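You operate a simulated robot arm through the tools that you are given. There is no shell and no other tool. Be economical: measure what you need, move in short steps, check, and stop when the job is done.

You run a simulated two-armed robot. Do the job below in one go: nothing can be reset, and whatever is moved stays where it is left.

TASK
Put the spring from the top of the green side table on the top of the middle raw tank. Then take the green pin and put it in the grey bin. Then open the pins drawer. Keep to this order.

It is judged by the outcome, as a careful person would: the job done as asked, and still so three seconds after it is handed in. It fails if anything else is knocked over, pushed out of place, dropped, spilled or broken.

THE ROBOT
Two 7-joint arms with fingered hands on one trunk, on a base that drives. Base frame: it is fixed to the floor where the robot stands at the start and does not move with it; the origin is under the middle of the robot, x ahead of it, y to its left, z up. Lengths are in mm, angles in degrees, forces in N, time in s.
The left shoulder is at the start at [125, 170, 1102], the right one opposite. Places, roughly: pins drawer [-8800, 7200, 700]; top of the middle raw tank [-2100, -900, 700]. Payload 4 kg a hand.
The tool frame of a hand sits at the grasp point between the pads (the TCP): z along the fingers, y along the line on which they close. The tips reach 26 mm beyond it. Largest opening 132 mm; the body of the gripper starts 73 mm behind the TCP. The gripper is a hand of 4 fingers: y runs from the thumb to the fingers, the wrist lies at [0, 0, -224] in the tool frame, and closing takes about 1.5 s.
Orientation is that of the tool frame in the base frame, as a unit quaternion [w, x, y, z]. With the fingers straight down and closing along the base's y, the tool's x points along the base's -x, its y along +y and its z along -z.

THE INTERFACE
- The arms move only by the tool servo_tool. It takes "left_motion", "right_motion" or both (then of equal length, played together; a hand with none holds still); each is one flat list of numbers, 7 for each row, row after row: the opening in per cent of the stroke, from 0 (shut) to 100 (fully open), then the shift along the tool's x, y, z in mm, then the turn, a rotation vector about the tool's x, y, z in degrees. In form: [hand, tx, ty, tz, ax, ay, az, hand, tx, ty, tz, ax, ay, az, ...]. A call has 1 to 12 rows; each row is the pose to reach, as a shift and turn from the pose commanded when the call began, along the tool's axes at that moment. Rows are played at 5 a second. More than 50 mm and 8.6 degrees between two rows, or a gripper value outside its range, and nothing of the call is played. A pose out of reach is approached as far as the arm can. The call stops where the force on the tool passes 40 N (or 10 N more than at its start, if that is more) or the arm is blocked; 0.2 s more then pass. Each finger travels about 108 mm/s and halts on what it meets, pressing with about 27 N; the grip force reading is that of the motor and also rises with nothing between the fingers. The clock runs only during rows and for 0.2 s after the last one: add rows that repeat a pose to give the fingers time. The reply holds the time, the measured pose of the TCP, the force on the tool along the base axes, the opening and the grip force, in the units named above and with some noise, with the torque about the TCP (base axes, N m) and any sound that the robot's microphone picked up, and new pictures: "views" is both (left out), scene, wrist or none (wrist: the cameras of the hands that moved).
- Cameras (640 x 400 px; columns grow to the right, rows downward): "scene" is now at [239.9, -23.5, 1285.9]; the picture's right is [-0.33, -0.94, 0.00], its down [-0.47, 0.17, -0.87] and it looks along [0.82, -0.29, -0.50] (base axes); focal length 214 px, centre (320, 200). "left" rides on the left gripper at [-73, 6, -94] in its tool frame; the picture's right is [-0.08, -1.00, 0.00], its down [0.79, -0.06, -0.62] and it looks along [0.61, -0.05, 0.79] (tool axes); focal length 230 px, centre (320, 200). "right" rides on the right gripper at [73, 6, -94] in its tool frame; the picture's right is [-0.08, 1.00, 0.00], its down [-0.78, -0.06, -0.62] and it looks along [-0.62, -0.05, 0.79] (tool axes); focal length 230 px, centre (320, 200). There is no depth. A picture from a camera that has moved, and an enlarged one, comes with that camera's place and axes in the base frame and with its lens. The place of the scene camera against the robot may be out by one fixed shift of up to 12 mm in any direction.
- lift_body(by): slides the trunk up (or, below 0, down) by that many mm; the arms and the scene camera ride with it, the base frame stays. It gives what a move gives, with no picture.
- roll_base(legs): drives the robot by 1 to 6 legs, each [ahead, left, turn to the left] in mm, mm and degrees, along the robot's own axes; the way and the turn of a leg run together, so that a leg with both is an arc; at most 1500 mm and 180 degrees a leg. The arms and the cameras ride along, it lands a little off, and it stops where it bumps. It gives what a move gives, and a new picture of the scene camera.
- set_grasp(shape, hand): the hand has 4 fingers and takes this shape, open, in about a second: jaw (thumb against the fingers, like two jaws); tri (thumb and two fingers); tip (a fingertip pinch); poke (one finger out to press); point (the index stretched); flat (the hand flat); cup (the hand cupped); fist (a fist). The gripper value then closes the fingers along that shape, each until it touches; the sizes above hold for jaw. It gives what a move gives, with no picture.
- aim_head(pan, tilt): turns the head with the scene camera to pan (to the left, within 80 degrees either way) and tilt (down, from -29 to 69), counted from straight ahead of the robot. It gives what a move gives, and a new picture of the scene camera.
- zoom(camera, box): a new picture of the part [left, top, right, bottom] of that camera's present view, enlarged. No time passes.
- hand_in(): hands the job in; it is judged then, once.

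Work in short steps. Places have to be worked out from the pictures, the camera data and where the tool is seen: move nearer, look again, correct. Check each grasp and each placing, and mend what went wrong. You have 165 turns and 260 pictures in all, those below and enlarged ones among them. Open the grippers and draw the arms clear of the work before you hand the job in, unless the task says otherwise; then end with one line.

The tools are called as a command line: name --argument value ..., lists and objects as JSON in quotes. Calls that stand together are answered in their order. servo_tool: Moves the arms, as the interface text tells. Its arguments: {"type":"object","properties":{"left_motion":{"type":"array"},"right_motion":{"type":"array"},"views":{"type":"string","enum":["both","scene","wrist","none"]}},"required":[]} The other tools are called the same way: lift_body (by) slides the trunk up or down; set_grasp (shape, hand) gives the hand a shape; roll_base (legs) drives the base; aim_head (pan, tilt) turns the head that bears the scene camera; zoom (camera, box) takes an enlarged picture of a part of a camera's view; hand_in () hands the job in.

At the start:

```text
clock: 0.0
left_position: [542.3, 92.0, 1130.0]
left_ee_rot: [0.0, 0.0, 1.0, 0.0]
left_contact_force: [-0.8, 0.7, -0.9]
left_moment: [-0.02, 0.01, -0.02]
left_opening: 132.1
left_grip_force: 0.0
left_shape: jaw
right_position: [482.8, -392.9, 1185.8]
right_ee_rot: [0.0, 0.014, 1.0, 0.025]
right_contact_force: [0.7, 0.4, 1.2]
right_moment: [-0.01, -0.01, 0.02]
right_opening: 131.5
right_grip_force: 0.1
right_shape: jaw
trunk travel left (down, up): [-119.0, 233.0]
robot x, y, heading: [-2.4, 1.4, 0.0]
head pan, tilt: [-25.4, 43.2]
```

scene: 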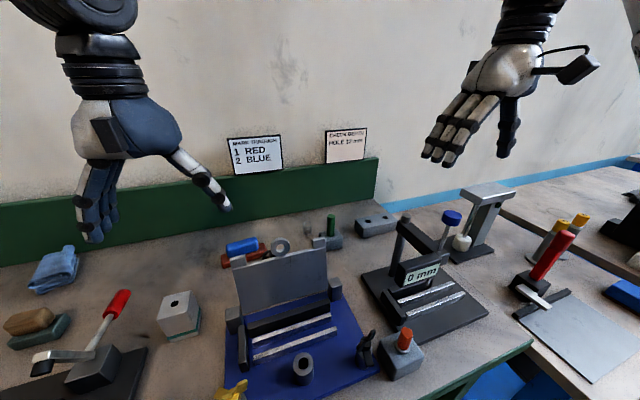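
right: 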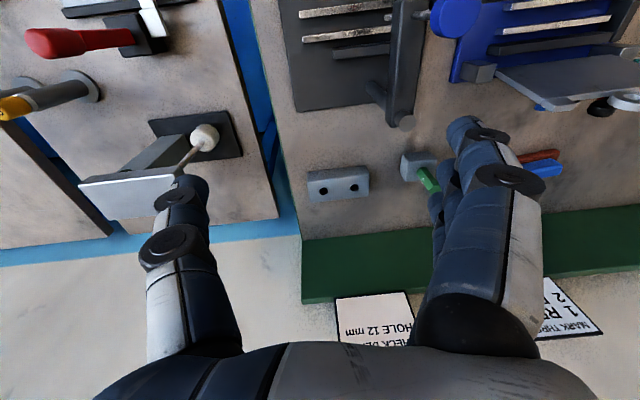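
left: 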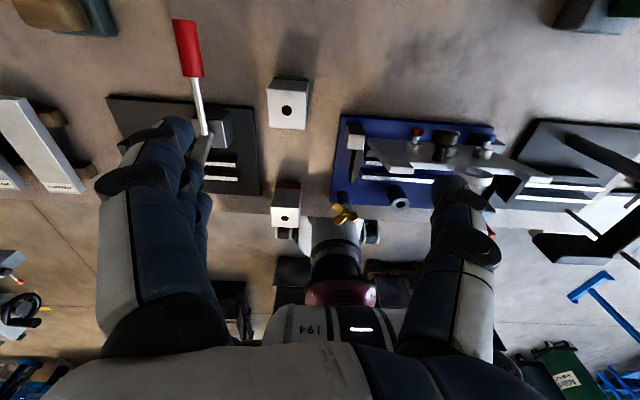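

The pictures show a bench with a green pin in a block, but no side table, so I look around with the head first.

aim_head --pan 75 --tilt 25

aim_head --pan -75 --tilt 25

aim_head --pan 0 --tilt 40

```text
clock: 1.8
left_position: [542.2, 90.0, 1130.6]
left_ee_rot: [0.0, 0.0, 1.0, 0.0]
left_contact_force: [0.6, 0.1, -0.4]
left_moment: [-0.01, -0.03, 0.01]
left_opening: 131.7
left_grip_force: 0.1
left_shape: jaw
right_position: [482.6, -393.7, 1184.2]
right_ee_rot: [0.0, 0.014, 1.0, 0.028]
right_contact_force: [0.2, -1.1, 0.0]
right_moment: [-0.01, 0.03, -0.02]
right_opening: 131.7
right_grip_force: 0.1
right_shape: jaw
trunk travel left (down, up): [-119.0, 233.0]
robot x, y, heading: [-1.7, 1.0, -0.0]
head pan, tilt: [75.0, 25.0]
camera scene: at [178.4, 95.4, 1293.8], right [0.97, -0.26, 0.0], down [-0.11, -0.41, -0.91], along [0.24, 0.88, -0.42], focal length 214 px, centre (320, 200)
```

scene: 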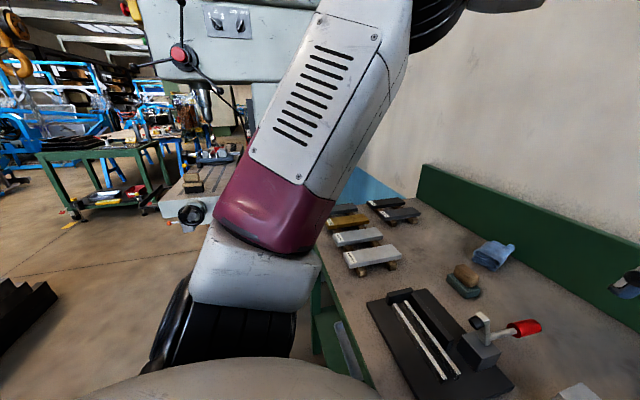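

```text
clock: 4.1
left_position: [543.2, 90.3, 1130.6]
left_ee_rot: [0.001, 0.0, 1.0, 0.0]
left_contact_force: [-0.7, 0.3, -0.9]
left_moment: [-0.02, 0.01, 0.01]
left_opening: 131.7
left_grip_force: 0.1
left_shape: jaw
right_position: [482.4, -394.4, 1186.2]
right_ee_rot: [-0.001, 0.014, 0.999, 0.029]
right_contact_force: [-0.5, 0.1, -0.3]
right_moment: [0.0, 0.01, 0.02]
right_opening: 131.9
right_grip_force: 0.0
right_shape: jaw
trunk travel left (down, up): [-119.0, 233.0]
robot x, y, heading: [-2.7, -1.0, 0.0]
head pan, tilt: [-75.0, 25.0]
camera scene: at [178.4, -82.6, 1293.8], right [-0.97, -0.26, 0.0], down [-0.11, 0.41, -0.91], along [0.23, -0.88, -0.42], focal length 214 px, centre (320, 200)
```

scene: 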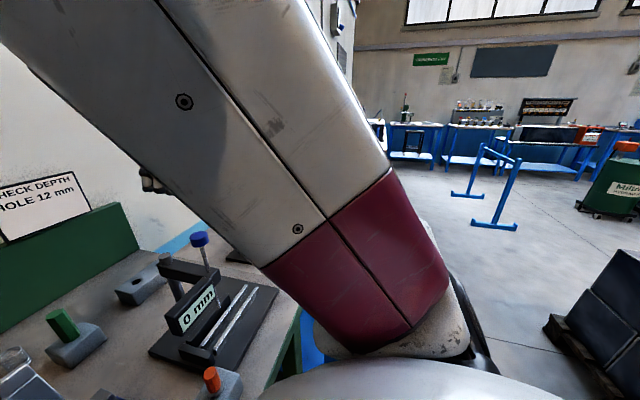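

```text
clock: 5.6
left_position: [541.6, 90.5, 1131.0]
left_ee_rot: [0.0, 0.0, 1.0, -0.001]
left_contact_force: [-0.2, -0.3, 0.3]
left_moment: [0.02, 0.01, 0.03]
left_opening: 131.6
left_grip_force: 0.0
left_shape: jaw
right_position: [480.9, -395.1, 1185.4]
right_ee_rot: [0.001, 0.015, 0.999, 0.028]
right_contact_force: [-0.4, -0.2, 0.3]
right_moment: [0.02, 0.02, 0.02]
right_opening: 131.6
right_grip_force: 0.0
right_shape: jaw
trunk travel left (down, up): [-119.0, 233.0]
robot x, y, heading: [0.1, -5.5, 0.1]
head pan, tilt: [0.0, 40.0]
camera scene: at [239.3, 6.3, 1270.6], right [0.0, -1.0, 0.0], down [-0.64, 0.0, -0.77], along [0.77, 0.0, -0.64], focal length 214 px, centre (320, 200)
```

scene: 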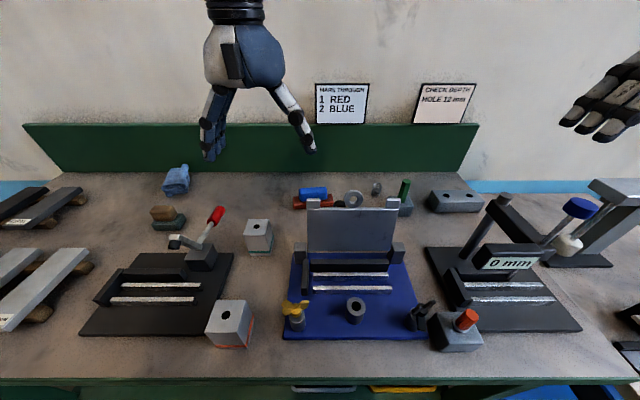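

The bench ahead holds a green pin in a grey block; tank, side table and drawers must be elsewhere. I turn in place to the right and look.

roll_base --legs '[[-200, 0, 0], [0, 0, -90]]'

aim_head --pan 0 --tilt 15

aim_head --pan -65 --tilt 15

```text
clock: 11.1
left_position: [-117.9, -544.2, 1130.5]
left_ee_rot: [0.0, 0.712, 0.702, 0.0]
left_contact_force: [0.5, 0.1, -0.2]
left_moment: [-0.02, 0.02, 0.02]
left_opening: 131.8
left_grip_force: 0.1
left_shape: jaw
right_position: [-602.9, -476.3, 1184.8]
right_ee_rot: [0.02, 0.723, 0.69, 0.02]
right_contact_force: [-0.1, -0.4, 1.1]
right_moment: [-0.01, -0.02, -0.02]
right_opening: 131.8
right_grip_force: 0.1
right_shape: jaw
trunk travel left (down, up): [-119.0, 233.0]
robot x, y, heading: [-199.7, 0.5, -91.1]
head pan, tilt: [0.0, 40.0]
camera scene: at [-196.8, -226.5, 1270.5], right [-1.0, 0.02, 0.0], down [0.01, 0.64, -0.77], along [-0.01, -0.77, -0.64], focal length 214 px, centre (320, 200)
```

scene: 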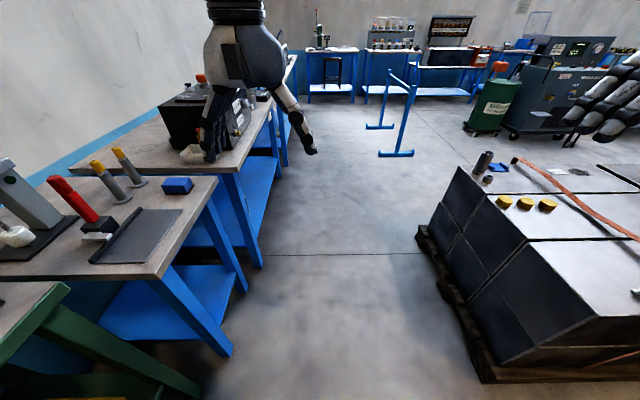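

```text
clock: 11.9
left_position: [-118.9, -545.3, 1129.1]
left_ee_rot: [-0.001, 0.713, 0.701, 0.001]
left_contact_force: [0.3, -0.6, -0.6]
left_moment: [0.03, -0.01, 0.05]
left_opening: 131.6
left_grip_force: 0.1
left_shape: jaw
right_position: [-602.6, -476.0, 1185.4]
right_ee_rot: [0.021, 0.723, 0.691, 0.02]
right_contact_force: [0.6, -0.1, -0.4]
right_moment: [0.0, 0.03, 0.01]
right_opening: 131.5
right_grip_force: 0.0
right_shape: jaw
trunk travel left (down, up): [-119.0, 233.0]
robot x, y, heading: [-200.6, 2.2, -91.0]
head pan, tilt: [0.0, 15.0]
camera scene: at [-196.8, -235.0, 1309.9], right [-1.0, 0.02, 0.0], down [0.0, 0.26, -0.97], along [-0.02, -0.97, -0.26], focal length 214 px, centre (320, 200)
```

scene: 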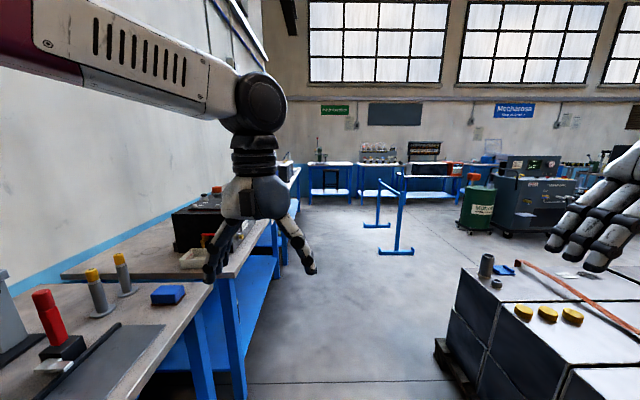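

```text
clock: 13.3
left_position: [-119.2, -546.2, 1130.6]
left_ee_rot: [0.001, 0.713, 0.702, -0.001]
left_contact_force: [0.3, 0.7, -0.2]
left_moment: [-0.02, -0.01, -0.01]
left_opening: 131.6
left_grip_force: 0.0
left_shape: jaw
right_position: [-602.4, -476.5, 1184.7]
right_ee_rot: [0.02, 0.723, 0.69, 0.02]
right_contact_force: [-0.4, -0.3, -0.5]
right_moment: [0.03, 0.01, 0.01]
right_opening: 131.8
right_grip_force: 0.1
right_shape: jaw
trunk travel left (down, up): [-119.0, 233.0]
robot x, y, heading: [-202.0, -0.5, -90.9]
head pan, tilt: [-65.0, 15.0]
camera scene: at [-280.5, -179.7, 1310.0], right [-0.41, 0.91, 0.0], down [0.24, 0.11, -0.97], along [-0.88, -0.39, -0.26], focal length 214 px, centre (320, 200)
```

scene: 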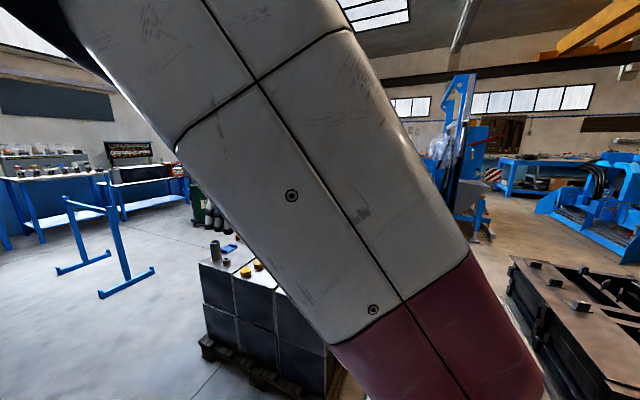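

Dark box-shaped tanks on a pallet lie to the -x side, likely the raw tanks. I turn on to face them.

roll_base --legs '[[0, 0, -70]]'

aim_head --pan 0 --tilt 25

aim_head --pan -60 --tilt 15

```text
clock: 16.8
left_position: [-692.1, -248.7, 1129.8]
left_ee_rot: [0.0, 0.989, 0.149, 0.0]
left_contact_force: [0.7, -0.6, 0.4]
left_moment: [-0.04, -0.01, 0.02]
left_opening: 132.0
left_grip_force: 0.1
left_shape: jaw
right_position: [-776.7, 233.3, 1185.4]
right_ee_rot: [0.028, 0.99, 0.135, 0.006]
right_contact_force: [0.4, 0.1, 0.2]
right_moment: [-0.04, -0.01, -0.02]
right_opening: 131.8
right_grip_force: 0.1
right_shape: jaw
trunk travel left (down, up): [-119.0, 233.0]
robot x, y, heading: [-197.8, -2.4, -162.9]
head pan, tilt: [-65.0, 15.0]
camera scene: at [-396.5, 31.5, 1310.0], right [0.74, 0.67, 0.0], down [0.17, -0.19, -0.97], along [-0.65, 0.71, -0.26], focal length 214 px, centre (320, 200)
```

scene: 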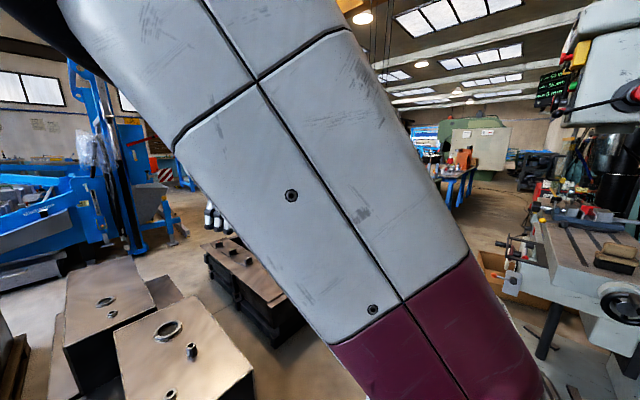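

```text
clock: 18.2
left_position: [-690.7, -247.2, 1131.0]
left_ee_rot: [0.0, 0.989, 0.151, 0.0]
left_contact_force: [0.8, -1.0, 1.0]
left_moment: [0.01, 0.0, 0.0]
left_opening: 131.9
left_grip_force: 0.1
left_shape: jaw
right_position: [-777.2, 234.1, 1184.5]
right_ee_rot: [0.029, 0.991, 0.134, 0.005]
right_contact_force: [-0.2, -0.1, 0.1]
right_moment: [-0.01, 0.01, 0.0]
right_opening: 132.0
right_grip_force: 0.0
right_shape: jaw
trunk travel left (down, up): [-119.0, 233.0]
robot x, y, heading: [-199.9, 0.5, -163.0]
head pan, tilt: [0.0, 25.0]
camera scene: at [-421.7, -65.0, 1293.8], right [-0.3, 0.96, 0.0], down [0.4, 0.12, -0.91], along [-0.87, -0.27, -0.42], focal length 214 px, centre (320, 200)
```

scene: 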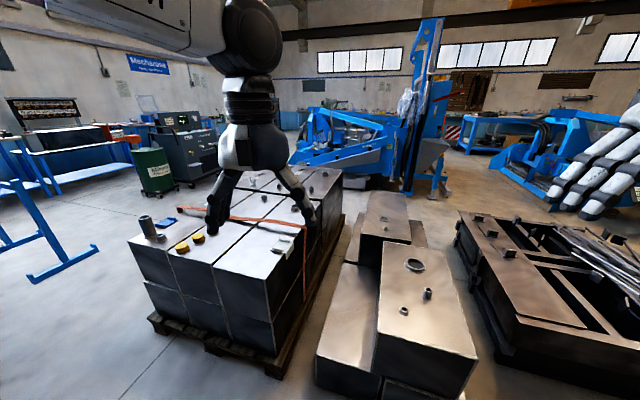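

```text
clock: 19.5
left_position: [-691.5, -247.0, 1130.6]
left_ee_rot: [0.0, 0.989, 0.149, 0.0]
left_contact_force: [0.1, -0.4, 0.1]
left_moment: [-0.03, -0.02, -0.03]
left_opening: 131.9
left_grip_force: 0.0
left_shape: jaw
right_position: [-778.0, 233.5, 1184.7]
right_ee_rot: [0.028, 0.99, 0.137, 0.005]
right_contact_force: [-0.5, -0.1, -0.1]
right_moment: [0.03, 0.02, 0.04]
right_opening: 131.9
right_grip_force: 0.0
right_shape: jaw
trunk travel left (down, up): [-119.0, 233.0]
robot x, y, heading: [-198.5, 0.7, -163.0]
head pan, tilt: [-60.0, 15.0]
camera scene: at [-402.3, 25.5, 1310.0], right [0.68, 0.73, 0.0], down [0.19, -0.18, -0.97], along [-0.71, 0.66, -0.26], focal length 214 px, centre (320, 200)
```

scene: 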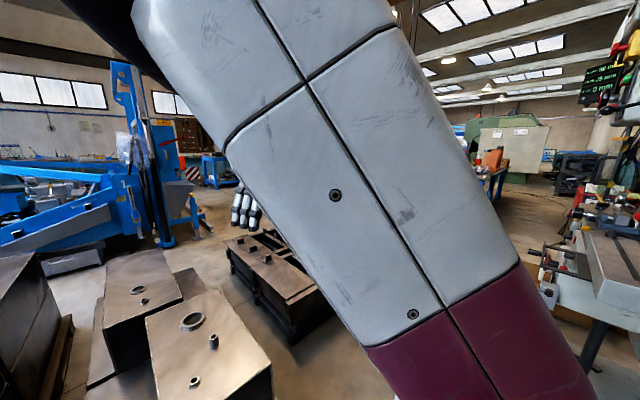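

The pallet tanks lie near [-1300..-2100, -850], and the green side table was seen earlier around [-1900, 3600]. I turn to face it and look for the spring.

roll_base --legs '[[0, 0, -75]]'

aim_head --pan 0 --tilt 20

```text
clock: 23.0
left_position: [-582.6, 395.4, 1130.8]
left_ee_rot: [0.001, 0.885, -0.465, -0.001]
left_contact_force: [-0.1, 0.5, -0.9]
left_moment: [0.02, 0.0, -0.02]
left_opening: 131.8
left_grip_force: 0.1
left_shape: jaw
right_position: [-147.3, 620.4, 1185.0]
right_ee_rot: [0.026, 0.877, -0.479, -0.014]
right_contact_force: [0.6, 0.0, 0.0]
right_moment: [0.01, 0.0, 0.01]
right_opening: 131.8
right_grip_force: 0.1
right_shape: jaw
trunk travel left (down, up): [-119.0, 233.0]
robot x, y, heading: [-200.4, 4.4, 124.5]
head pan, tilt: [-60.0, 15.0]
camera scene: at [-236.1, 211.8, 1310.0], right [0.9, -0.43, 0.0], down [-0.11, -0.23, -0.97], along [0.42, 0.87, -0.26], focal length 214 px, centre (320, 200)
```

scene: 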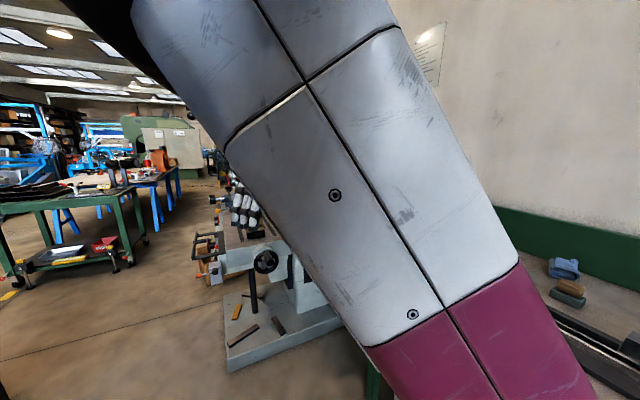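

```text
clock: 24.3
left_position: [-581.1, 395.3, 1131.2]
left_ee_rot: [0.0, 0.885, -0.465, -0.001]
left_contact_force: [-0.3, 0.4, 0.7]
left_moment: [-0.02, -0.04, -0.04]
left_opening: 132.1
left_grip_force: 0.0
left_shape: jaw
right_position: [-149.1, 621.8, 1184.7]
right_ee_rot: [0.026, 0.878, -0.478, -0.013]
right_contact_force: [-0.7, 0.9, -0.1]
right_moment: [0.0, 0.0, 0.0]
right_opening: 132.0
right_grip_force: 0.1
right_shape: jaw
trunk travel left (down, up): [-119.0, 233.0]
robot x, y, heading: [-199.8, 4.1, 124.6]
head pan, tilt: [0.0, 20.0]
camera scene: at [-329.2, 204.1, 1301.9], right [0.82, 0.57, 0.0], down [0.19, -0.28, -0.94], along [-0.53, 0.77, -0.34], focal length 214 px, centre (320, 200)
```

scene: 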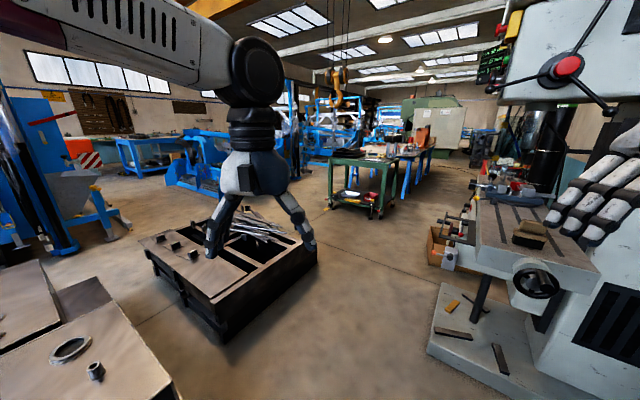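

The green side table stands ahead, roughly x -2000..-1300, y ~3050 on. I zoom to see its top.

zoom --camera "scene" --box '[310, 130, 450, 220]'

```text
4.44 times, centred on (380, 175) of scene
camera zoom: at [-329.2, 204.1, 1301.9], right [0.82, 0.57, 0.0], down [0.19, -0.28, -0.94], along [-0.53, 0.77, -0.34], focal length 953 px, centre (53, 311)
```

zoom: 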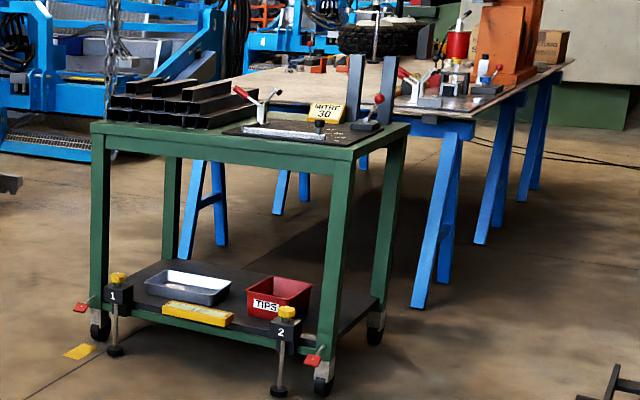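

The table is a trolley with clamps; I drive nearer through the gap between fixture and mill to look for the spring.

roll_base --legs '[[800, 0, 0], [0, 0, -20], [1200, 0, 0]]'

aim_head --pan -20 --tilt 25

aim_head --pan 40 --tilt 20

```text
clock: 35.3
left_position: [-1159.8, 2310.2, 1129.6]
left_ee_rot: [0.0, 0.789, -0.615, 0.0]
left_contact_force: [0.3, 0.3, -0.3]
left_moment: [0.02, -0.03, 0.0]
left_opening: 132.1
left_grip_force: 0.1
left_shape: jaw
right_position: [-675.6, 2368.3, 1184.9]
right_ee_rot: [0.023, 0.779, -0.627, -0.018]
right_contact_force: [0.8, 0.5, 0.5]
right_moment: [-0.04, -0.01, 0.03]
right_opening: 131.9
right_grip_force: 0.0
right_shape: jaw
trunk travel left (down, up): [-119.0, 233.0]
robot x, y, heading: [-938.9, 1801.2, 103.9]
head pan, tilt: [0.0, 20.0]
camera scene: at [-991.8, 2044.3, 1301.9], right [0.97, 0.24, 0.0], down [0.08, -0.33, -0.94], along [-0.23, 0.91, -0.34], focal length 214 px, centre (320, 200)
```

scene: 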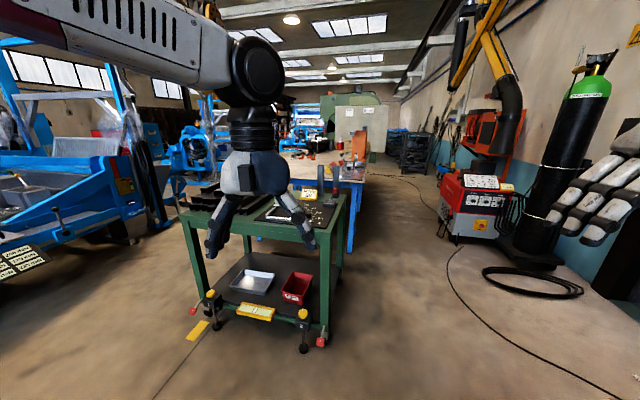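

```text
clock: 36.1
left_position: [-1160.2, 2308.2, 1130.6]
left_ee_rot: [0.001, 0.789, -0.615, 0.0]
left_contact_force: [-0.1, -0.1, 0.0]
left_moment: [-0.02, 0.01, -0.02]
left_opening: 131.9
left_grip_force: 0.0
left_shape: jaw
right_position: [-674.8, 2367.1, 1184.1]
right_ee_rot: [0.024, 0.779, -0.626, -0.018]
right_contact_force: [0.2, -0.2, 0.1]
right_moment: [-0.01, 0.01, -0.03]
right_opening: 132.0
right_grip_force: 0.1
right_shape: jaw
trunk travel left (down, up): [-119.0, 233.0]
robot x, y, heading: [-941.6, 1804.4, 104.3]
head pan, tilt: [-20.0, 25.0]
camera scene: at [-959.7, 2045.5, 1293.8], right [0.99, -0.1, 0.0], down [-0.04, -0.42, -0.91], along [0.09, 0.9, -0.42], focal length 214 px, centre (320, 200)
```

scene: 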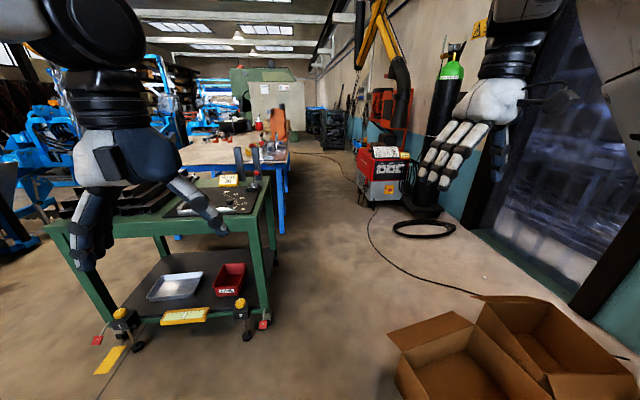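

```text
clock: 37.4
left_position: [-1160.5, 2308.8, 1129.6]
left_ee_rot: [0.0, 0.788, -0.615, 0.001]
left_contact_force: [0.5, 0.7, -0.3]
left_moment: [-0.01, -0.06, -0.01]
left_opening: 132.0
left_grip_force: 0.2
left_shape: jaw
right_position: [-674.7, 2368.2, 1183.9]
right_ee_rot: [0.024, 0.779, -0.626, -0.018]
right_contact_force: [-0.1, -0.2, 0.8]
right_moment: [0.03, 0.02, 0.02]
right_opening: 131.9
right_grip_force: 0.1
right_shape: jaw
trunk travel left (down, up): [-119.0, 233.0]
robot x, y, heading: [-943.5, 1806.8, 104.2]
head pan, tilt: [40.0, 20.0]
camera scene: at [-1044.5, 2008.6, 1301.9], right [0.59, 0.81, 0.0], down [0.28, -0.2, -0.94], along [-0.76, 0.55, -0.34], focal length 214 px, centre (320, 200)
```

scene: 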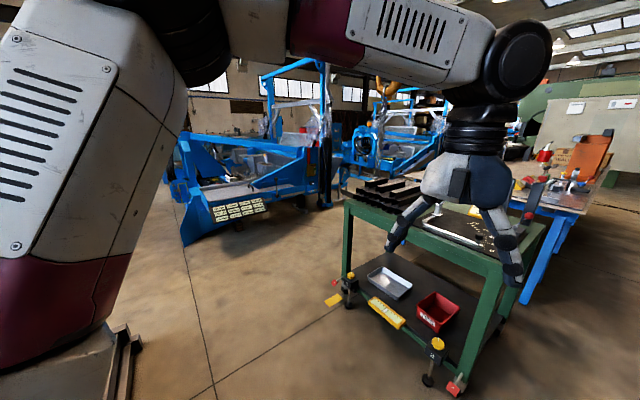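

Small gold-coloured things lie on the trolley's dark tray. I zoom on its top.

zoom --camera "scene" --box '[340, 170, 560, 290]'

aim_head --pan 10 --tilt 30

zoom --camera "left" --box '[0, 0, 640, 400]'

```text
2.91 times, centred on (450, 230) of scene
camera zoom: at [-1044.5, 2008.6, 1301.9], right [0.59, 0.81, 0.0], down [0.28, -0.2, -0.94], along [-0.76, 0.55, -0.34], focal length 624 px, centre (-58, 113)
```

zoom: 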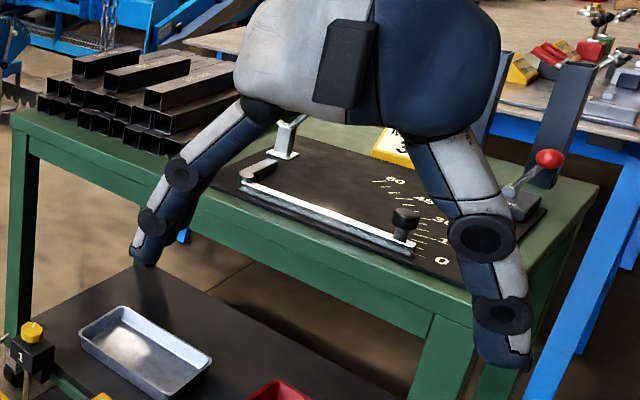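

```text
clock: 38.4
left_position: [-1160.3, 2310.2, 1129.3]
left_ee_rot: [0.001, 0.789, -0.615, 0.0]
left_contact_force: [0.1, 0.1, 0.0]
left_moment: [-0.07, 0.01, 0.0]
left_opening: 132.0
left_grip_force: 0.1
left_shape: jaw
right_position: [-675.7, 2369.0, 1185.0]
right_ee_rot: [0.023, 0.779, -0.626, -0.017]
right_contact_force: [-0.4, 0.1, -0.4]
right_moment: [-0.01, 0.01, 0.02]
right_opening: 132.3
right_grip_force: 0.0
right_shape: jaw
trunk travel left (down, up): [-119.0, 233.0]
robot x, y, heading: [-943.9, 1807.9, 104.1]
head pan, tilt: [10.0, 30.0]
camera scene: at [-1006.1, 2036.4, 1285.9], right [0.91, 0.41, 0.0], down [0.2, -0.46, -0.87], along [-0.35, 0.79, -0.5], focal length 214 px, centre (320, 200)
```

scene: 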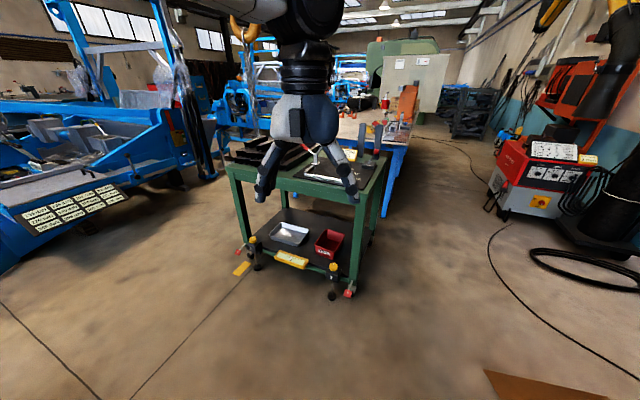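

```text
1.00 times, centred on (320, 200) of left
camera zoom: at [-1183.0, 2379.0, 1224.0], right [0.95, 0.32, 0.0], down [0.25, -0.75, 0.62], along [0.2, -0.58, -0.79], focal length 230 px, centre (320, 200)
```

zoom: 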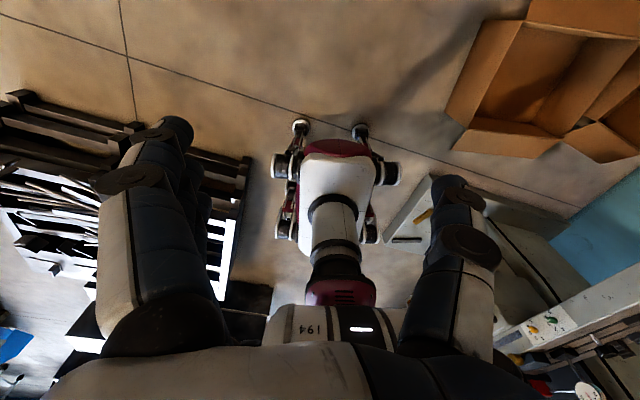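

No spring visible here yet. I turn left to survey the west side.

roll_base --legs '[[0, 0, 50]]'

zoom --camera "scene" --box '[300, 0, 640, 213]'

aim_head --pan 0 --tilt 10

```text
clock: 41.0
left_position: [-1467.3, 1962.5, 1129.2]
left_ee_rot: [0.0, 0.974, -0.226, 0.001]
left_contact_force: [-0.1, 0.5, -0.8]
left_moment: [0.02, 0.0, 0.01]
left_opening: 131.9
left_grip_force: 0.1
left_shape: jaw
right_position: [-1198.2, 2370.3, 1184.2]
right_ee_rot: [0.028, 0.97, -0.241, -0.006]
right_contact_force: [0.1, -0.4, -0.2]
right_moment: [0.04, 0.01, -0.02]
right_opening: 131.7
right_grip_force: 0.1
right_shape: jaw
trunk travel left (down, up): [-119.0, 233.0]
robot x, y, heading: [-939.0, 1805.7, 153.6]
head pan, tilt: [10.0, 30.0]
camera scene: at [-1152.4, 1901.0, 1285.8], right [0.28, 0.96, 0.0], down [0.48, -0.14, -0.87], along [-0.83, 0.24, -0.5], focal length 214 px, centre (320, 200)
```

scene: 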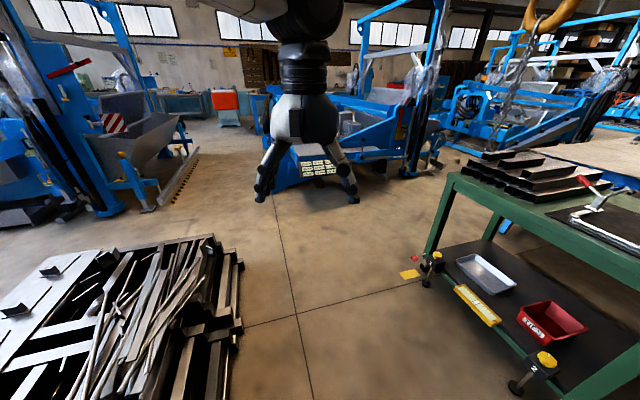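

```text
1.88 times, centred on (470, 106) of scene
camera zoom: at [-1152.4, 1901.0, 1285.8], right [0.28, 0.96, 0.0], down [0.48, -0.14, -0.87], along [-0.83, 0.24, -0.5], focal length 403 px, centre (38, 376)
```

zoom: 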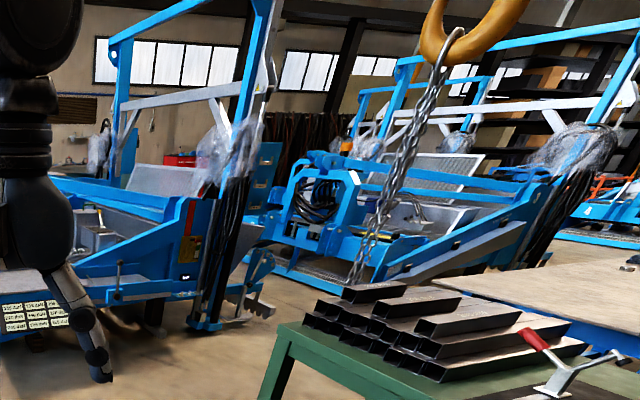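

```text
clock: 41.9
left_position: [-1466.1, 1963.5, 1129.7]
left_ee_rot: [0.0, 0.974, -0.227, 0.0]
left_contact_force: [0.9, -0.2, -1.0]
left_moment: [-0.04, 0.0, 0.01]
left_opening: 131.8
left_grip_force: 0.1
left_shape: jaw
right_position: [-1198.8, 2372.2, 1184.7]
right_ee_rot: [0.028, 0.97, -0.241, -0.006]
right_contact_force: [0.7, -0.1, -0.2]
right_moment: [-0.02, 0.0, 0.02]
right_opening: 132.1
right_grip_force: 0.1
right_shape: jaw
trunk travel left (down, up): [-119.0, 233.0]
robot x, y, heading: [-940.5, 1804.0, 154.0]
head pan, tilt: [0.0, 10.0]
camera scene: at [-1148.9, 1917.0, 1318.1], right [0.44, 0.9, 0.0], down [0.16, -0.08, -0.98], along [-0.88, 0.43, -0.17], focal length 214 px, centre (320, 200)
```

scene: 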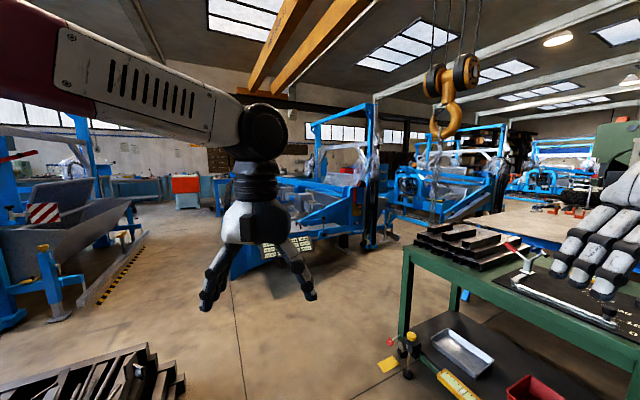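

The side table top is about z=800, front edge from (-1950,2900) to (-1200,3060). I approach it squarely and look down at its top.

roll_base --legs '[[700, -300, 0], [0, 0, -52]]'

aim_head --pan 0 --tilt 45

```text
clock: 48.3
left_position: [-1650.8, 2890.6, 1131.0]
left_ee_rot: [0.0, 0.782, -0.623, 0.0]
left_contact_force: [-0.5, 0.2, 0.4]
left_moment: [0.03, -0.01, -0.03]
left_opening: 131.8
left_grip_force: 0.1
left_shape: jaw
right_position: [-1165.3, 2940.3, 1184.0]
right_ee_rot: [0.023, 0.773, -0.634, -0.017]
right_contact_force: [-0.1, -0.2, 0.1]
right_moment: [0.0, -0.03, 0.03]
right_opening: 131.9
right_grip_force: 0.1
right_shape: jaw
trunk travel left (down, up): [-119.0, 233.0]
robot x, y, heading: [-1440.0, 2382.2, 102.8]
head pan, tilt: [0.0, 10.0]
camera scene: at [-1488.5, 2622.0, 1318.2], right [0.97, 0.22, 0.0], down [0.04, -0.17, -0.98], along [-0.22, 0.96, -0.17], focal length 214 px, centre (320, 200)
```

scene: 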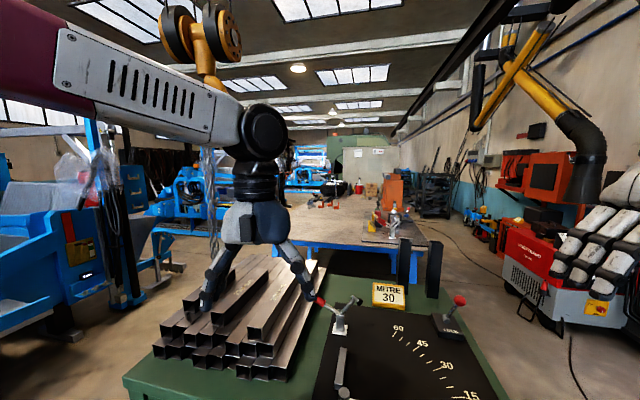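

```text
clock: 49.3
left_position: [-1650.6, 2890.1, 1130.8]
left_ee_rot: [0.0, 0.782, -0.623, 0.0]
left_contact_force: [0.4, -0.1, 0.1]
left_moment: [-0.02, 0.03, 0.0]
left_opening: 131.8
left_grip_force: 0.1
left_shape: jaw
right_position: [-1164.1, 2939.4, 1184.7]
right_ee_rot: [0.024, 0.772, -0.634, -0.019]
right_contact_force: [0.2, 0.4, 0.6]
right_moment: [0.02, -0.02, 0.01]
right_opening: 132.0
right_grip_force: 0.1
right_shape: jaw
trunk travel left (down, up): [-119.0, 233.0]
robot x, y, heading: [-1439.9, 2381.3, 103.1]
head pan, tilt: [0.0, 45.0]
camera scene: at [-1486.2, 2610.5, 1263.3], right [0.97, 0.22, 0.0], down [0.16, -0.69, -0.71], along [-0.16, 0.69, -0.71], focal length 214 px, centre (320, 200)
```

scene: 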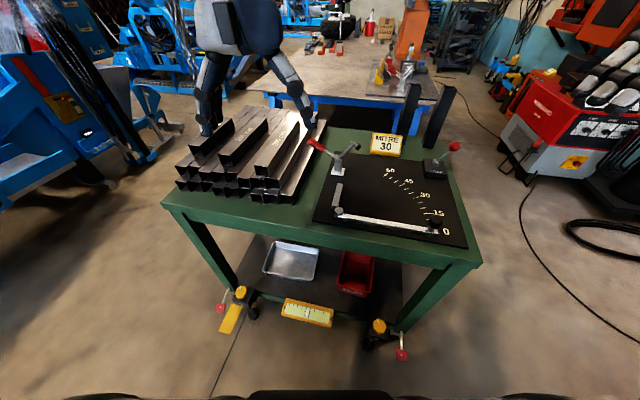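

No spring on this trolley, so there's another green side table. I survey the surroundings from here.

aim_head --pan -70 --tilt 10

roll_base --legs '[[-500, 0, 0], [0, 0, 70]]'

aim_head --pan 0 --tilt 5

zoom --camera "scene" --box '[320, 100, 640, 300]'

zoom --camera "scene" --box '[0, 100, 320, 300]'

```text
clock: 50.7
left_position: [-1651.4, 2889.6, 1130.9]
left_ee_rot: [0.0, 0.782, -0.624, 0.0]
left_contact_force: [-0.3, 0.8, -0.6]
left_moment: [-0.03, 0.03, 0.0]
left_opening: 131.9
left_grip_force: 0.0
left_shape: jaw
right_position: [-1165.9, 2940.5, 1183.8]
right_ee_rot: [0.023, 0.772, -0.635, -0.017]
right_contact_force: [0.2, 0.1, -0.7]
right_moment: [-0.01, 0.01, 0.0]
right_opening: 131.7
right_grip_force: 0.1
right_shape: jaw
trunk travel left (down, up): [-119.0, 233.0]
robot x, y, heading: [-1439.5, 2380.1, 103.1]
head pan, tilt: [-70.0, 10.0]
camera scene: at [-1390.0, 2581.9, 1318.1], right [0.54, -0.84, 0.0], down [-0.15, -0.09, -0.98], along [0.83, 0.54, -0.17], focal length 214 px, centre (320, 200)
```

scene: 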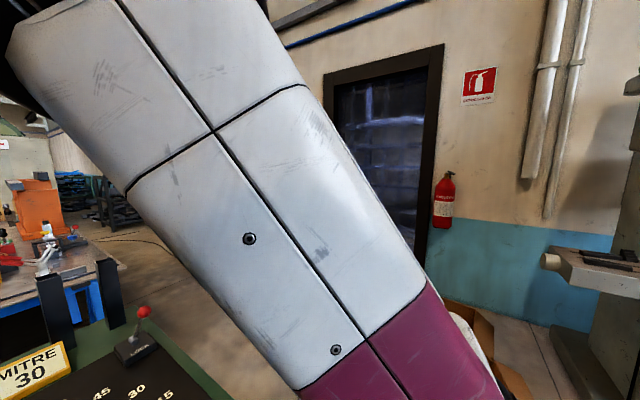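

```text
clock: 53.0
left_position: [-1558.9, 2532.0, 1132.0]
left_ee_rot: [-0.001, 0.779, -0.627, 0.0]
left_contact_force: [1.1, -0.2, 0.0]
left_moment: [0.02, -0.01, 0.01]
left_opening: 132.1
left_grip_force: 0.1
left_shape: jaw
right_position: [-1072.9, 2577.8, 1184.6]
right_ee_rot: [0.022, 0.769, -0.639, -0.021]
right_contact_force: [0.1, 0.6, 0.1]
right_moment: [-0.01, 0.05, 0.01]
right_opening: 132.0
right_grip_force: 0.0
right_shape: jaw
trunk travel left (down, up): [-119.0, 233.0]
robot x, y, heading: [-1356.7, 2021.9, 102.0]
head pan, tilt: [-70.0, 10.0]
stopped in leg 1: the robot was blocked; the commanded pose is now the measured one
camera scene: at [-1301.1, 2221.6, 1318.6], right [0.53, -0.84, 0.0], down [-0.15, -0.09, -0.98], along [0.83, 0.53, -0.17], focal length 214 px, centre (320, 200)
```

scene: 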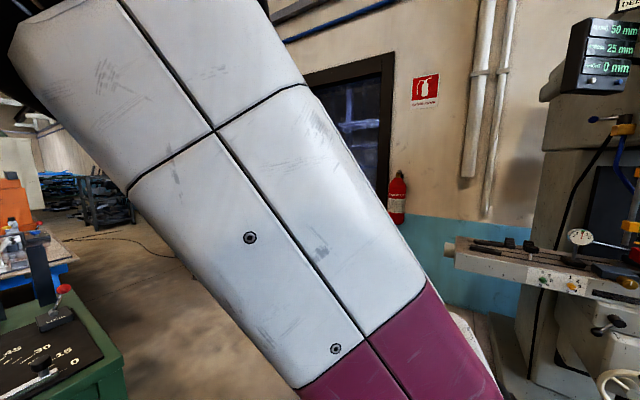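

```text
clock: 54.4
left_position: [-1560.9, 2532.3, 1130.2]
left_ee_rot: [-0.001, 0.779, -0.627, 0.001]
left_contact_force: [0.3, 0.8, -0.1]
left_moment: [-0.01, 0.01, -0.01]
left_opening: 131.9
left_grip_force: 0.1
left_shape: jaw
right_position: [-1074.1, 2577.6, 1184.7]
right_ee_rot: [0.024, 0.769, -0.638, -0.019]
right_contact_force: [0.2, 0.6, 0.3]
right_moment: [-0.04, 0.03, -0.03]
right_opening: 132.1
right_grip_force: 0.0
right_shape: jaw
trunk travel left (down, up): [-119.0, 233.0]
robot x, y, heading: [-1356.1, 2023.3, 102.3]
head pan, tilt: [0.0, 5.0]
camera scene: at [-1400.9, 2262.5, 1326.2], right [0.98, 0.21, 0.0], down [0.02, -0.09, -1.0], along [-0.21, 0.97, -0.09], focal length 214 px, centre (320, 200)
```

scene: 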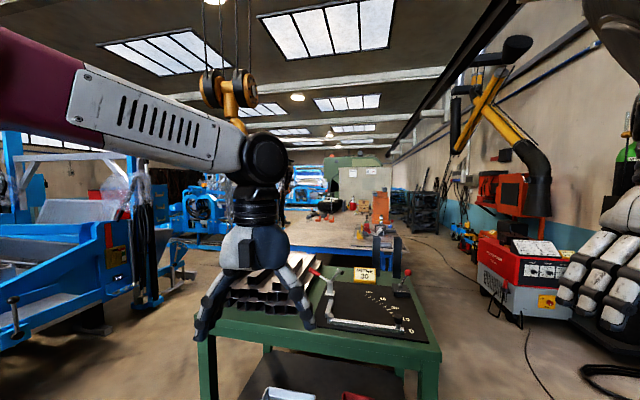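

```text
2.00 times, centred on (480, 200) of scene
camera zoom: at [-1400.9, 2262.5, 1326.2], right [0.98, 0.21, 0.0], down [0.02, -0.09, -1.0], along [-0.21, 0.97, -0.09], focal length 429 px, centre (0, 200)
```

zoom: 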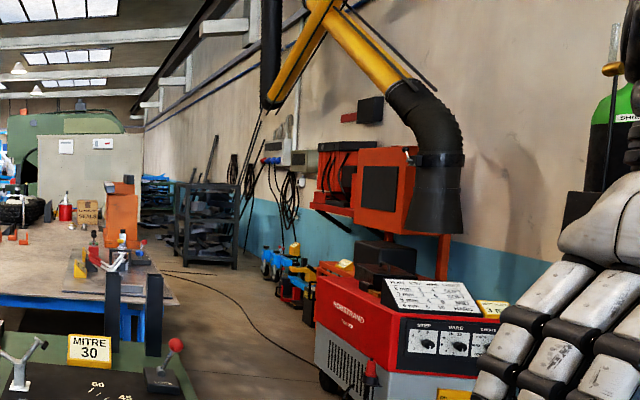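

```text
2.00 times, centred on (160, 200) of scene
camera zoom: at [-1400.9, 2262.5, 1326.2], right [0.98, 0.21, 0.0], down [0.02, -0.09, -1.0], along [-0.21, 0.97, -0.09], focal length 429 px, centre (640, 200)
```

zoom: 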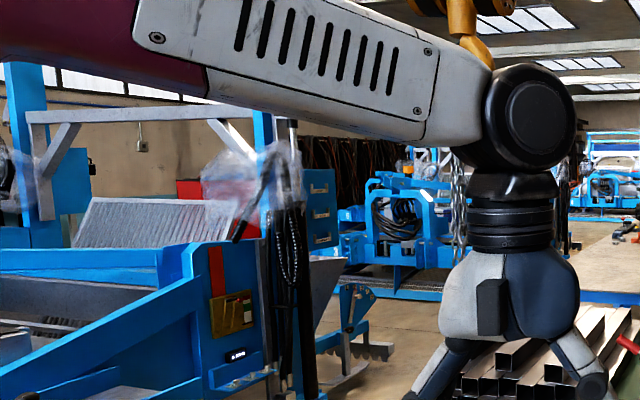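

Backing up was blocked by the fixture behind me. I move forward 150 mm, then turn left to look west.

roll_base --legs '[[200, 0, 0], [0, 0, 80]]'

zoom --camera "scene" --box '[320, 100, 640, 300]'

zoom --camera "scene" --box '[0, 100, 320, 300]'

```text
clock: 59.4
left_position: [-1939.4, 2109.3, 1130.6]
left_ee_rot: [-0.001, 1.0, 0.016, 0.0]
left_contact_force: [0.0, 0.1, -0.8]
left_moment: [0.0, -0.02, 0.02]
left_opening: 131.9
left_grip_force: 0.1
left_shape: jaw
right_position: [-1893.1, 2596.6, 1185.6]
right_ee_rot: [0.03, 1.0, 0.0, 0.0]
right_contact_force: [0.0, 0.0, -1.1]
right_moment: [0.0, 0.01, 0.03]
right_opening: 131.8
right_grip_force: 0.1
right_shape: jaw
trunk travel left (down, up): [-119.0, 233.0]
robot x, y, heading: [-1396.9, 2213.8, -178.2]
head pan, tilt: [0.0, 5.0]
camera scene: at [-1631.7, 2215.9, 1326.2], right [-0.03, 1.0, 0.0], down [0.09, 0.0, -1.0], along [-1.0, -0.03, -0.09], focal length 214 px, centre (320, 200)
```

scene: 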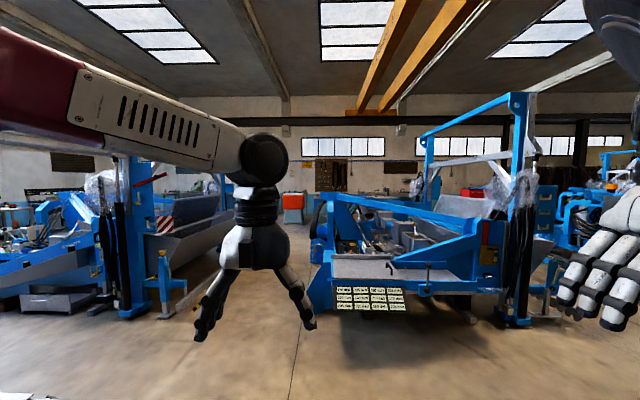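

```text
2.00 times, centred on (480, 200) of scene
camera zoom: at [-1631.7, 2215.9, 1326.2], right [-0.03, 1.0, 0.0], down [0.09, 0.0, -1.0], along [-1.0, -0.03, -0.09], focal length 429 px, centre (0, 200)
```

zoom: 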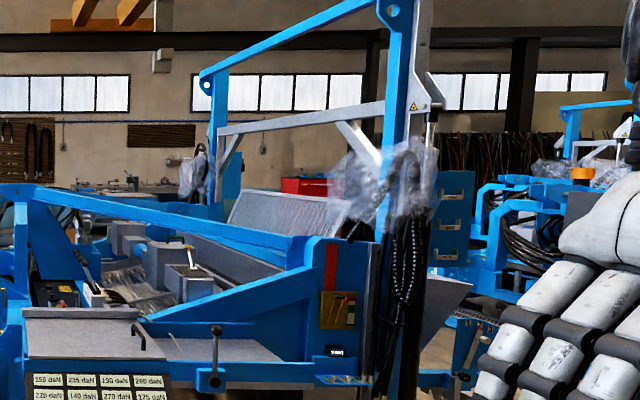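

```text
2.00 times, centred on (160, 200) of scene
camera zoom: at [-1631.7, 2215.9, 1326.2], right [-0.03, 1.0, 0.0], down [0.09, 0.0, -1.0], along [-1.0, -0.03, -0.09], focal length 429 px, centre (640, 200)
```

zoom: 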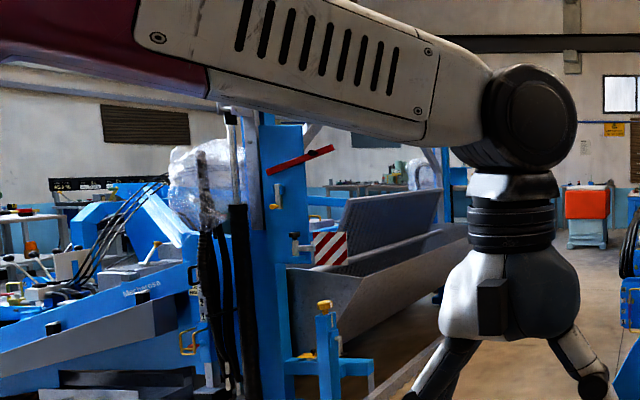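

I go west along y≈2150 to see the rest of the hall.

roll_base --legs '[[1250, 0, 0], [0, 0, 40]]'

zoom --camera "scene" --box '[320, 100, 640, 300]'

zoom --camera "scene" --box '[0, 100, 320, 300]'

```text
clock: 67.5
left_position: [-2984.6, 1757.9, 1130.1]
left_ee_rot: [-0.001, 0.937, 0.35, -0.001]
left_contact_force: [0.2, 0.7, 0.5]
left_moment: [0.0, -0.01, 0.02]
left_opening: 131.8
left_grip_force: 0.0
left_shape: jaw
right_position: [-3256.2, 2164.1, 1184.5]
right_ee_rot: [0.029, 0.941, 0.336, 0.009]
right_contact_force: [-0.4, 0.1, 0.0]
right_moment: [0.01, 0.03, 0.0]
right_opening: 132.2
right_grip_force: 0.0
right_shape: jaw
trunk travel left (down, up): [-119.0, 233.0]
robot x, y, heading: [-2634.1, 2183.3, -139.1]
head pan, tilt: [0.0, 5.0]
camera scene: at [-2806.8, 2031.6, 1326.2], right [-0.66, 0.75, 0.0], down [0.07, 0.06, -1.0], along [-0.75, -0.65, -0.09], focal length 214 px, centre (320, 200)
```

scene: 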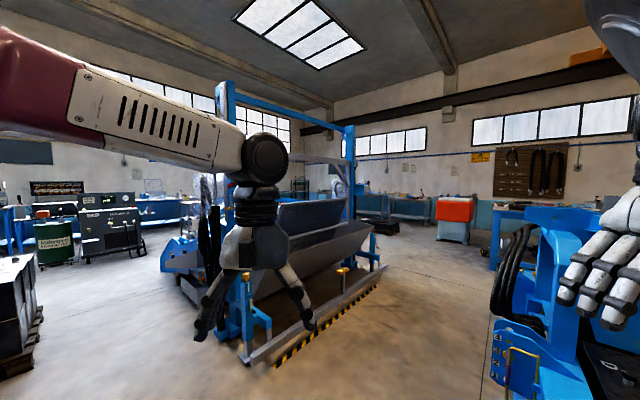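

```text
2.00 times, centred on (480, 200) of scene
camera zoom: at [-2806.8, 2031.6, 1326.2], right [-0.66, 0.75, 0.0], down [0.07, 0.06, -1.0], along [-0.75, -0.65, -0.09], focal length 429 px, centre (0, 200)
```

zoom: 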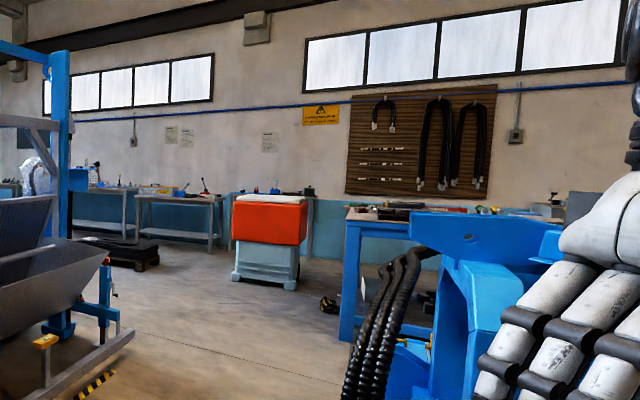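

```text
2.00 times, centred on (160, 200) of scene
camera zoom: at [-2806.8, 2031.6, 1326.2], right [-0.66, 0.75, 0.0], down [0.07, 0.06, -1.0], along [-0.75, -0.65, -0.09], focal length 429 px, centre (640, 200)
```

zoom: 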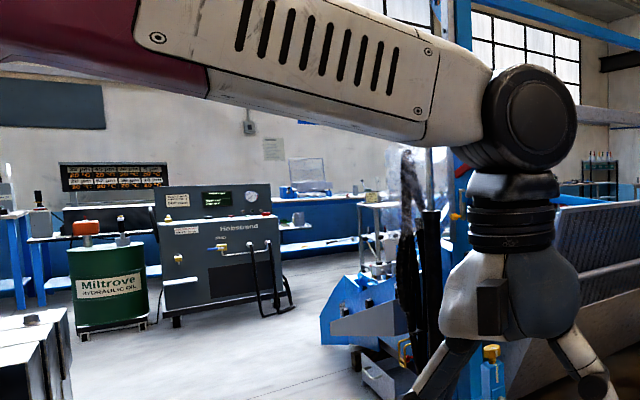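

Not seen here either. I turn right to look north-west between the machines.

roll_base --legs '[[0, 0, -85]]'

zoom --camera "scene" --box '[320, 100, 640, 300]'

zoom --camera "scene" --box '[0, 100, 320, 300]'

```text
clock: 71.5
left_position: [-3088.9, 2489.4, 1129.7]
left_ee_rot: [-0.001, 0.929, -0.37, 0.0]
left_contact_force: [1.0, 0.1, -0.1]
left_moment: [0.03, 0.01, 0.02]
left_opening: 131.9
left_grip_force: 0.1
left_shape: jaw
right_position: [-2712.2, 2801.5, 1184.3]
right_ee_rot: [0.028, 0.923, -0.384, -0.011]
right_contact_force: [-0.2, -0.1, -0.4]
right_moment: [0.0, -0.01, 0.04]
right_opening: 132.0
right_grip_force: 0.0
right_shape: jaw
trunk travel left (down, up): [-119.0, 233.0]
robot x, y, heading: [-2637.2, 2183.2, 136.8]
head pan, tilt: [0.0, 5.0]
camera scene: at [-2800.1, 2353.5, 1326.2], right [0.69, 0.73, 0.0], down [0.06, -0.06, -1.0], along [-0.72, 0.68, -0.09], focal length 214 px, centre (320, 200)
```

scene: 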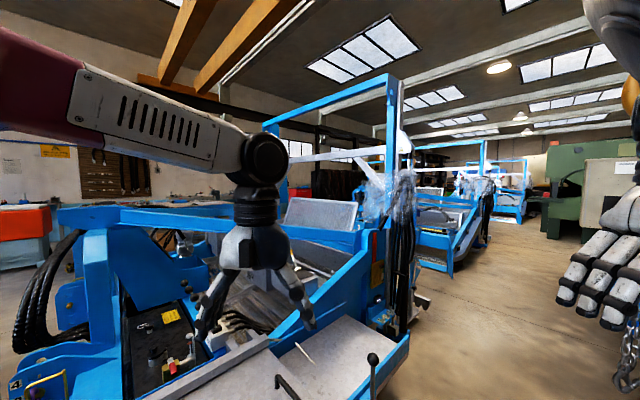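

```text
2.00 times, centred on (480, 200) of scene
camera zoom: at [-2800.1, 2353.5, 1326.2], right [0.69, 0.73, 0.0], down [0.06, -0.06, -1.0], along [-0.72, 0.68, -0.09], focal length 429 px, centre (0, 200)
```

zoom: 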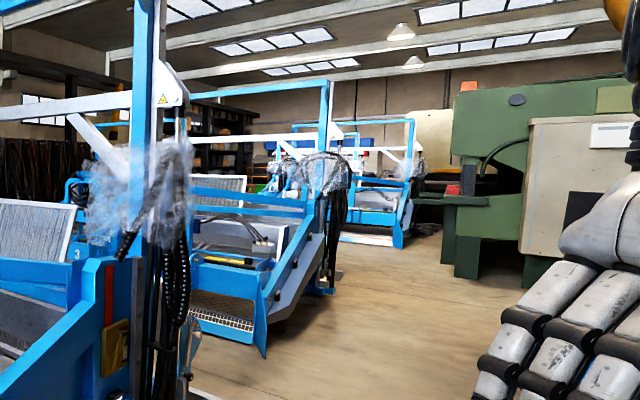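

```text
2.00 times, centred on (160, 200) of scene
camera zoom: at [-2800.1, 2353.5, 1326.2], right [0.69, 0.73, 0.0], down [0.06, -0.06, -1.0], along [-0.72, 0.68, -0.09], focal length 429 px, centre (640, 200)
```

zoom: 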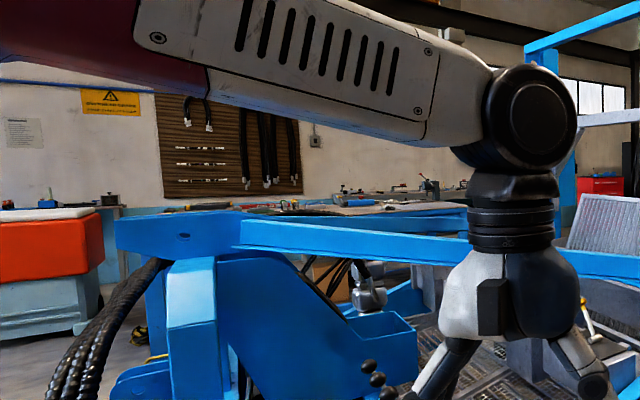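

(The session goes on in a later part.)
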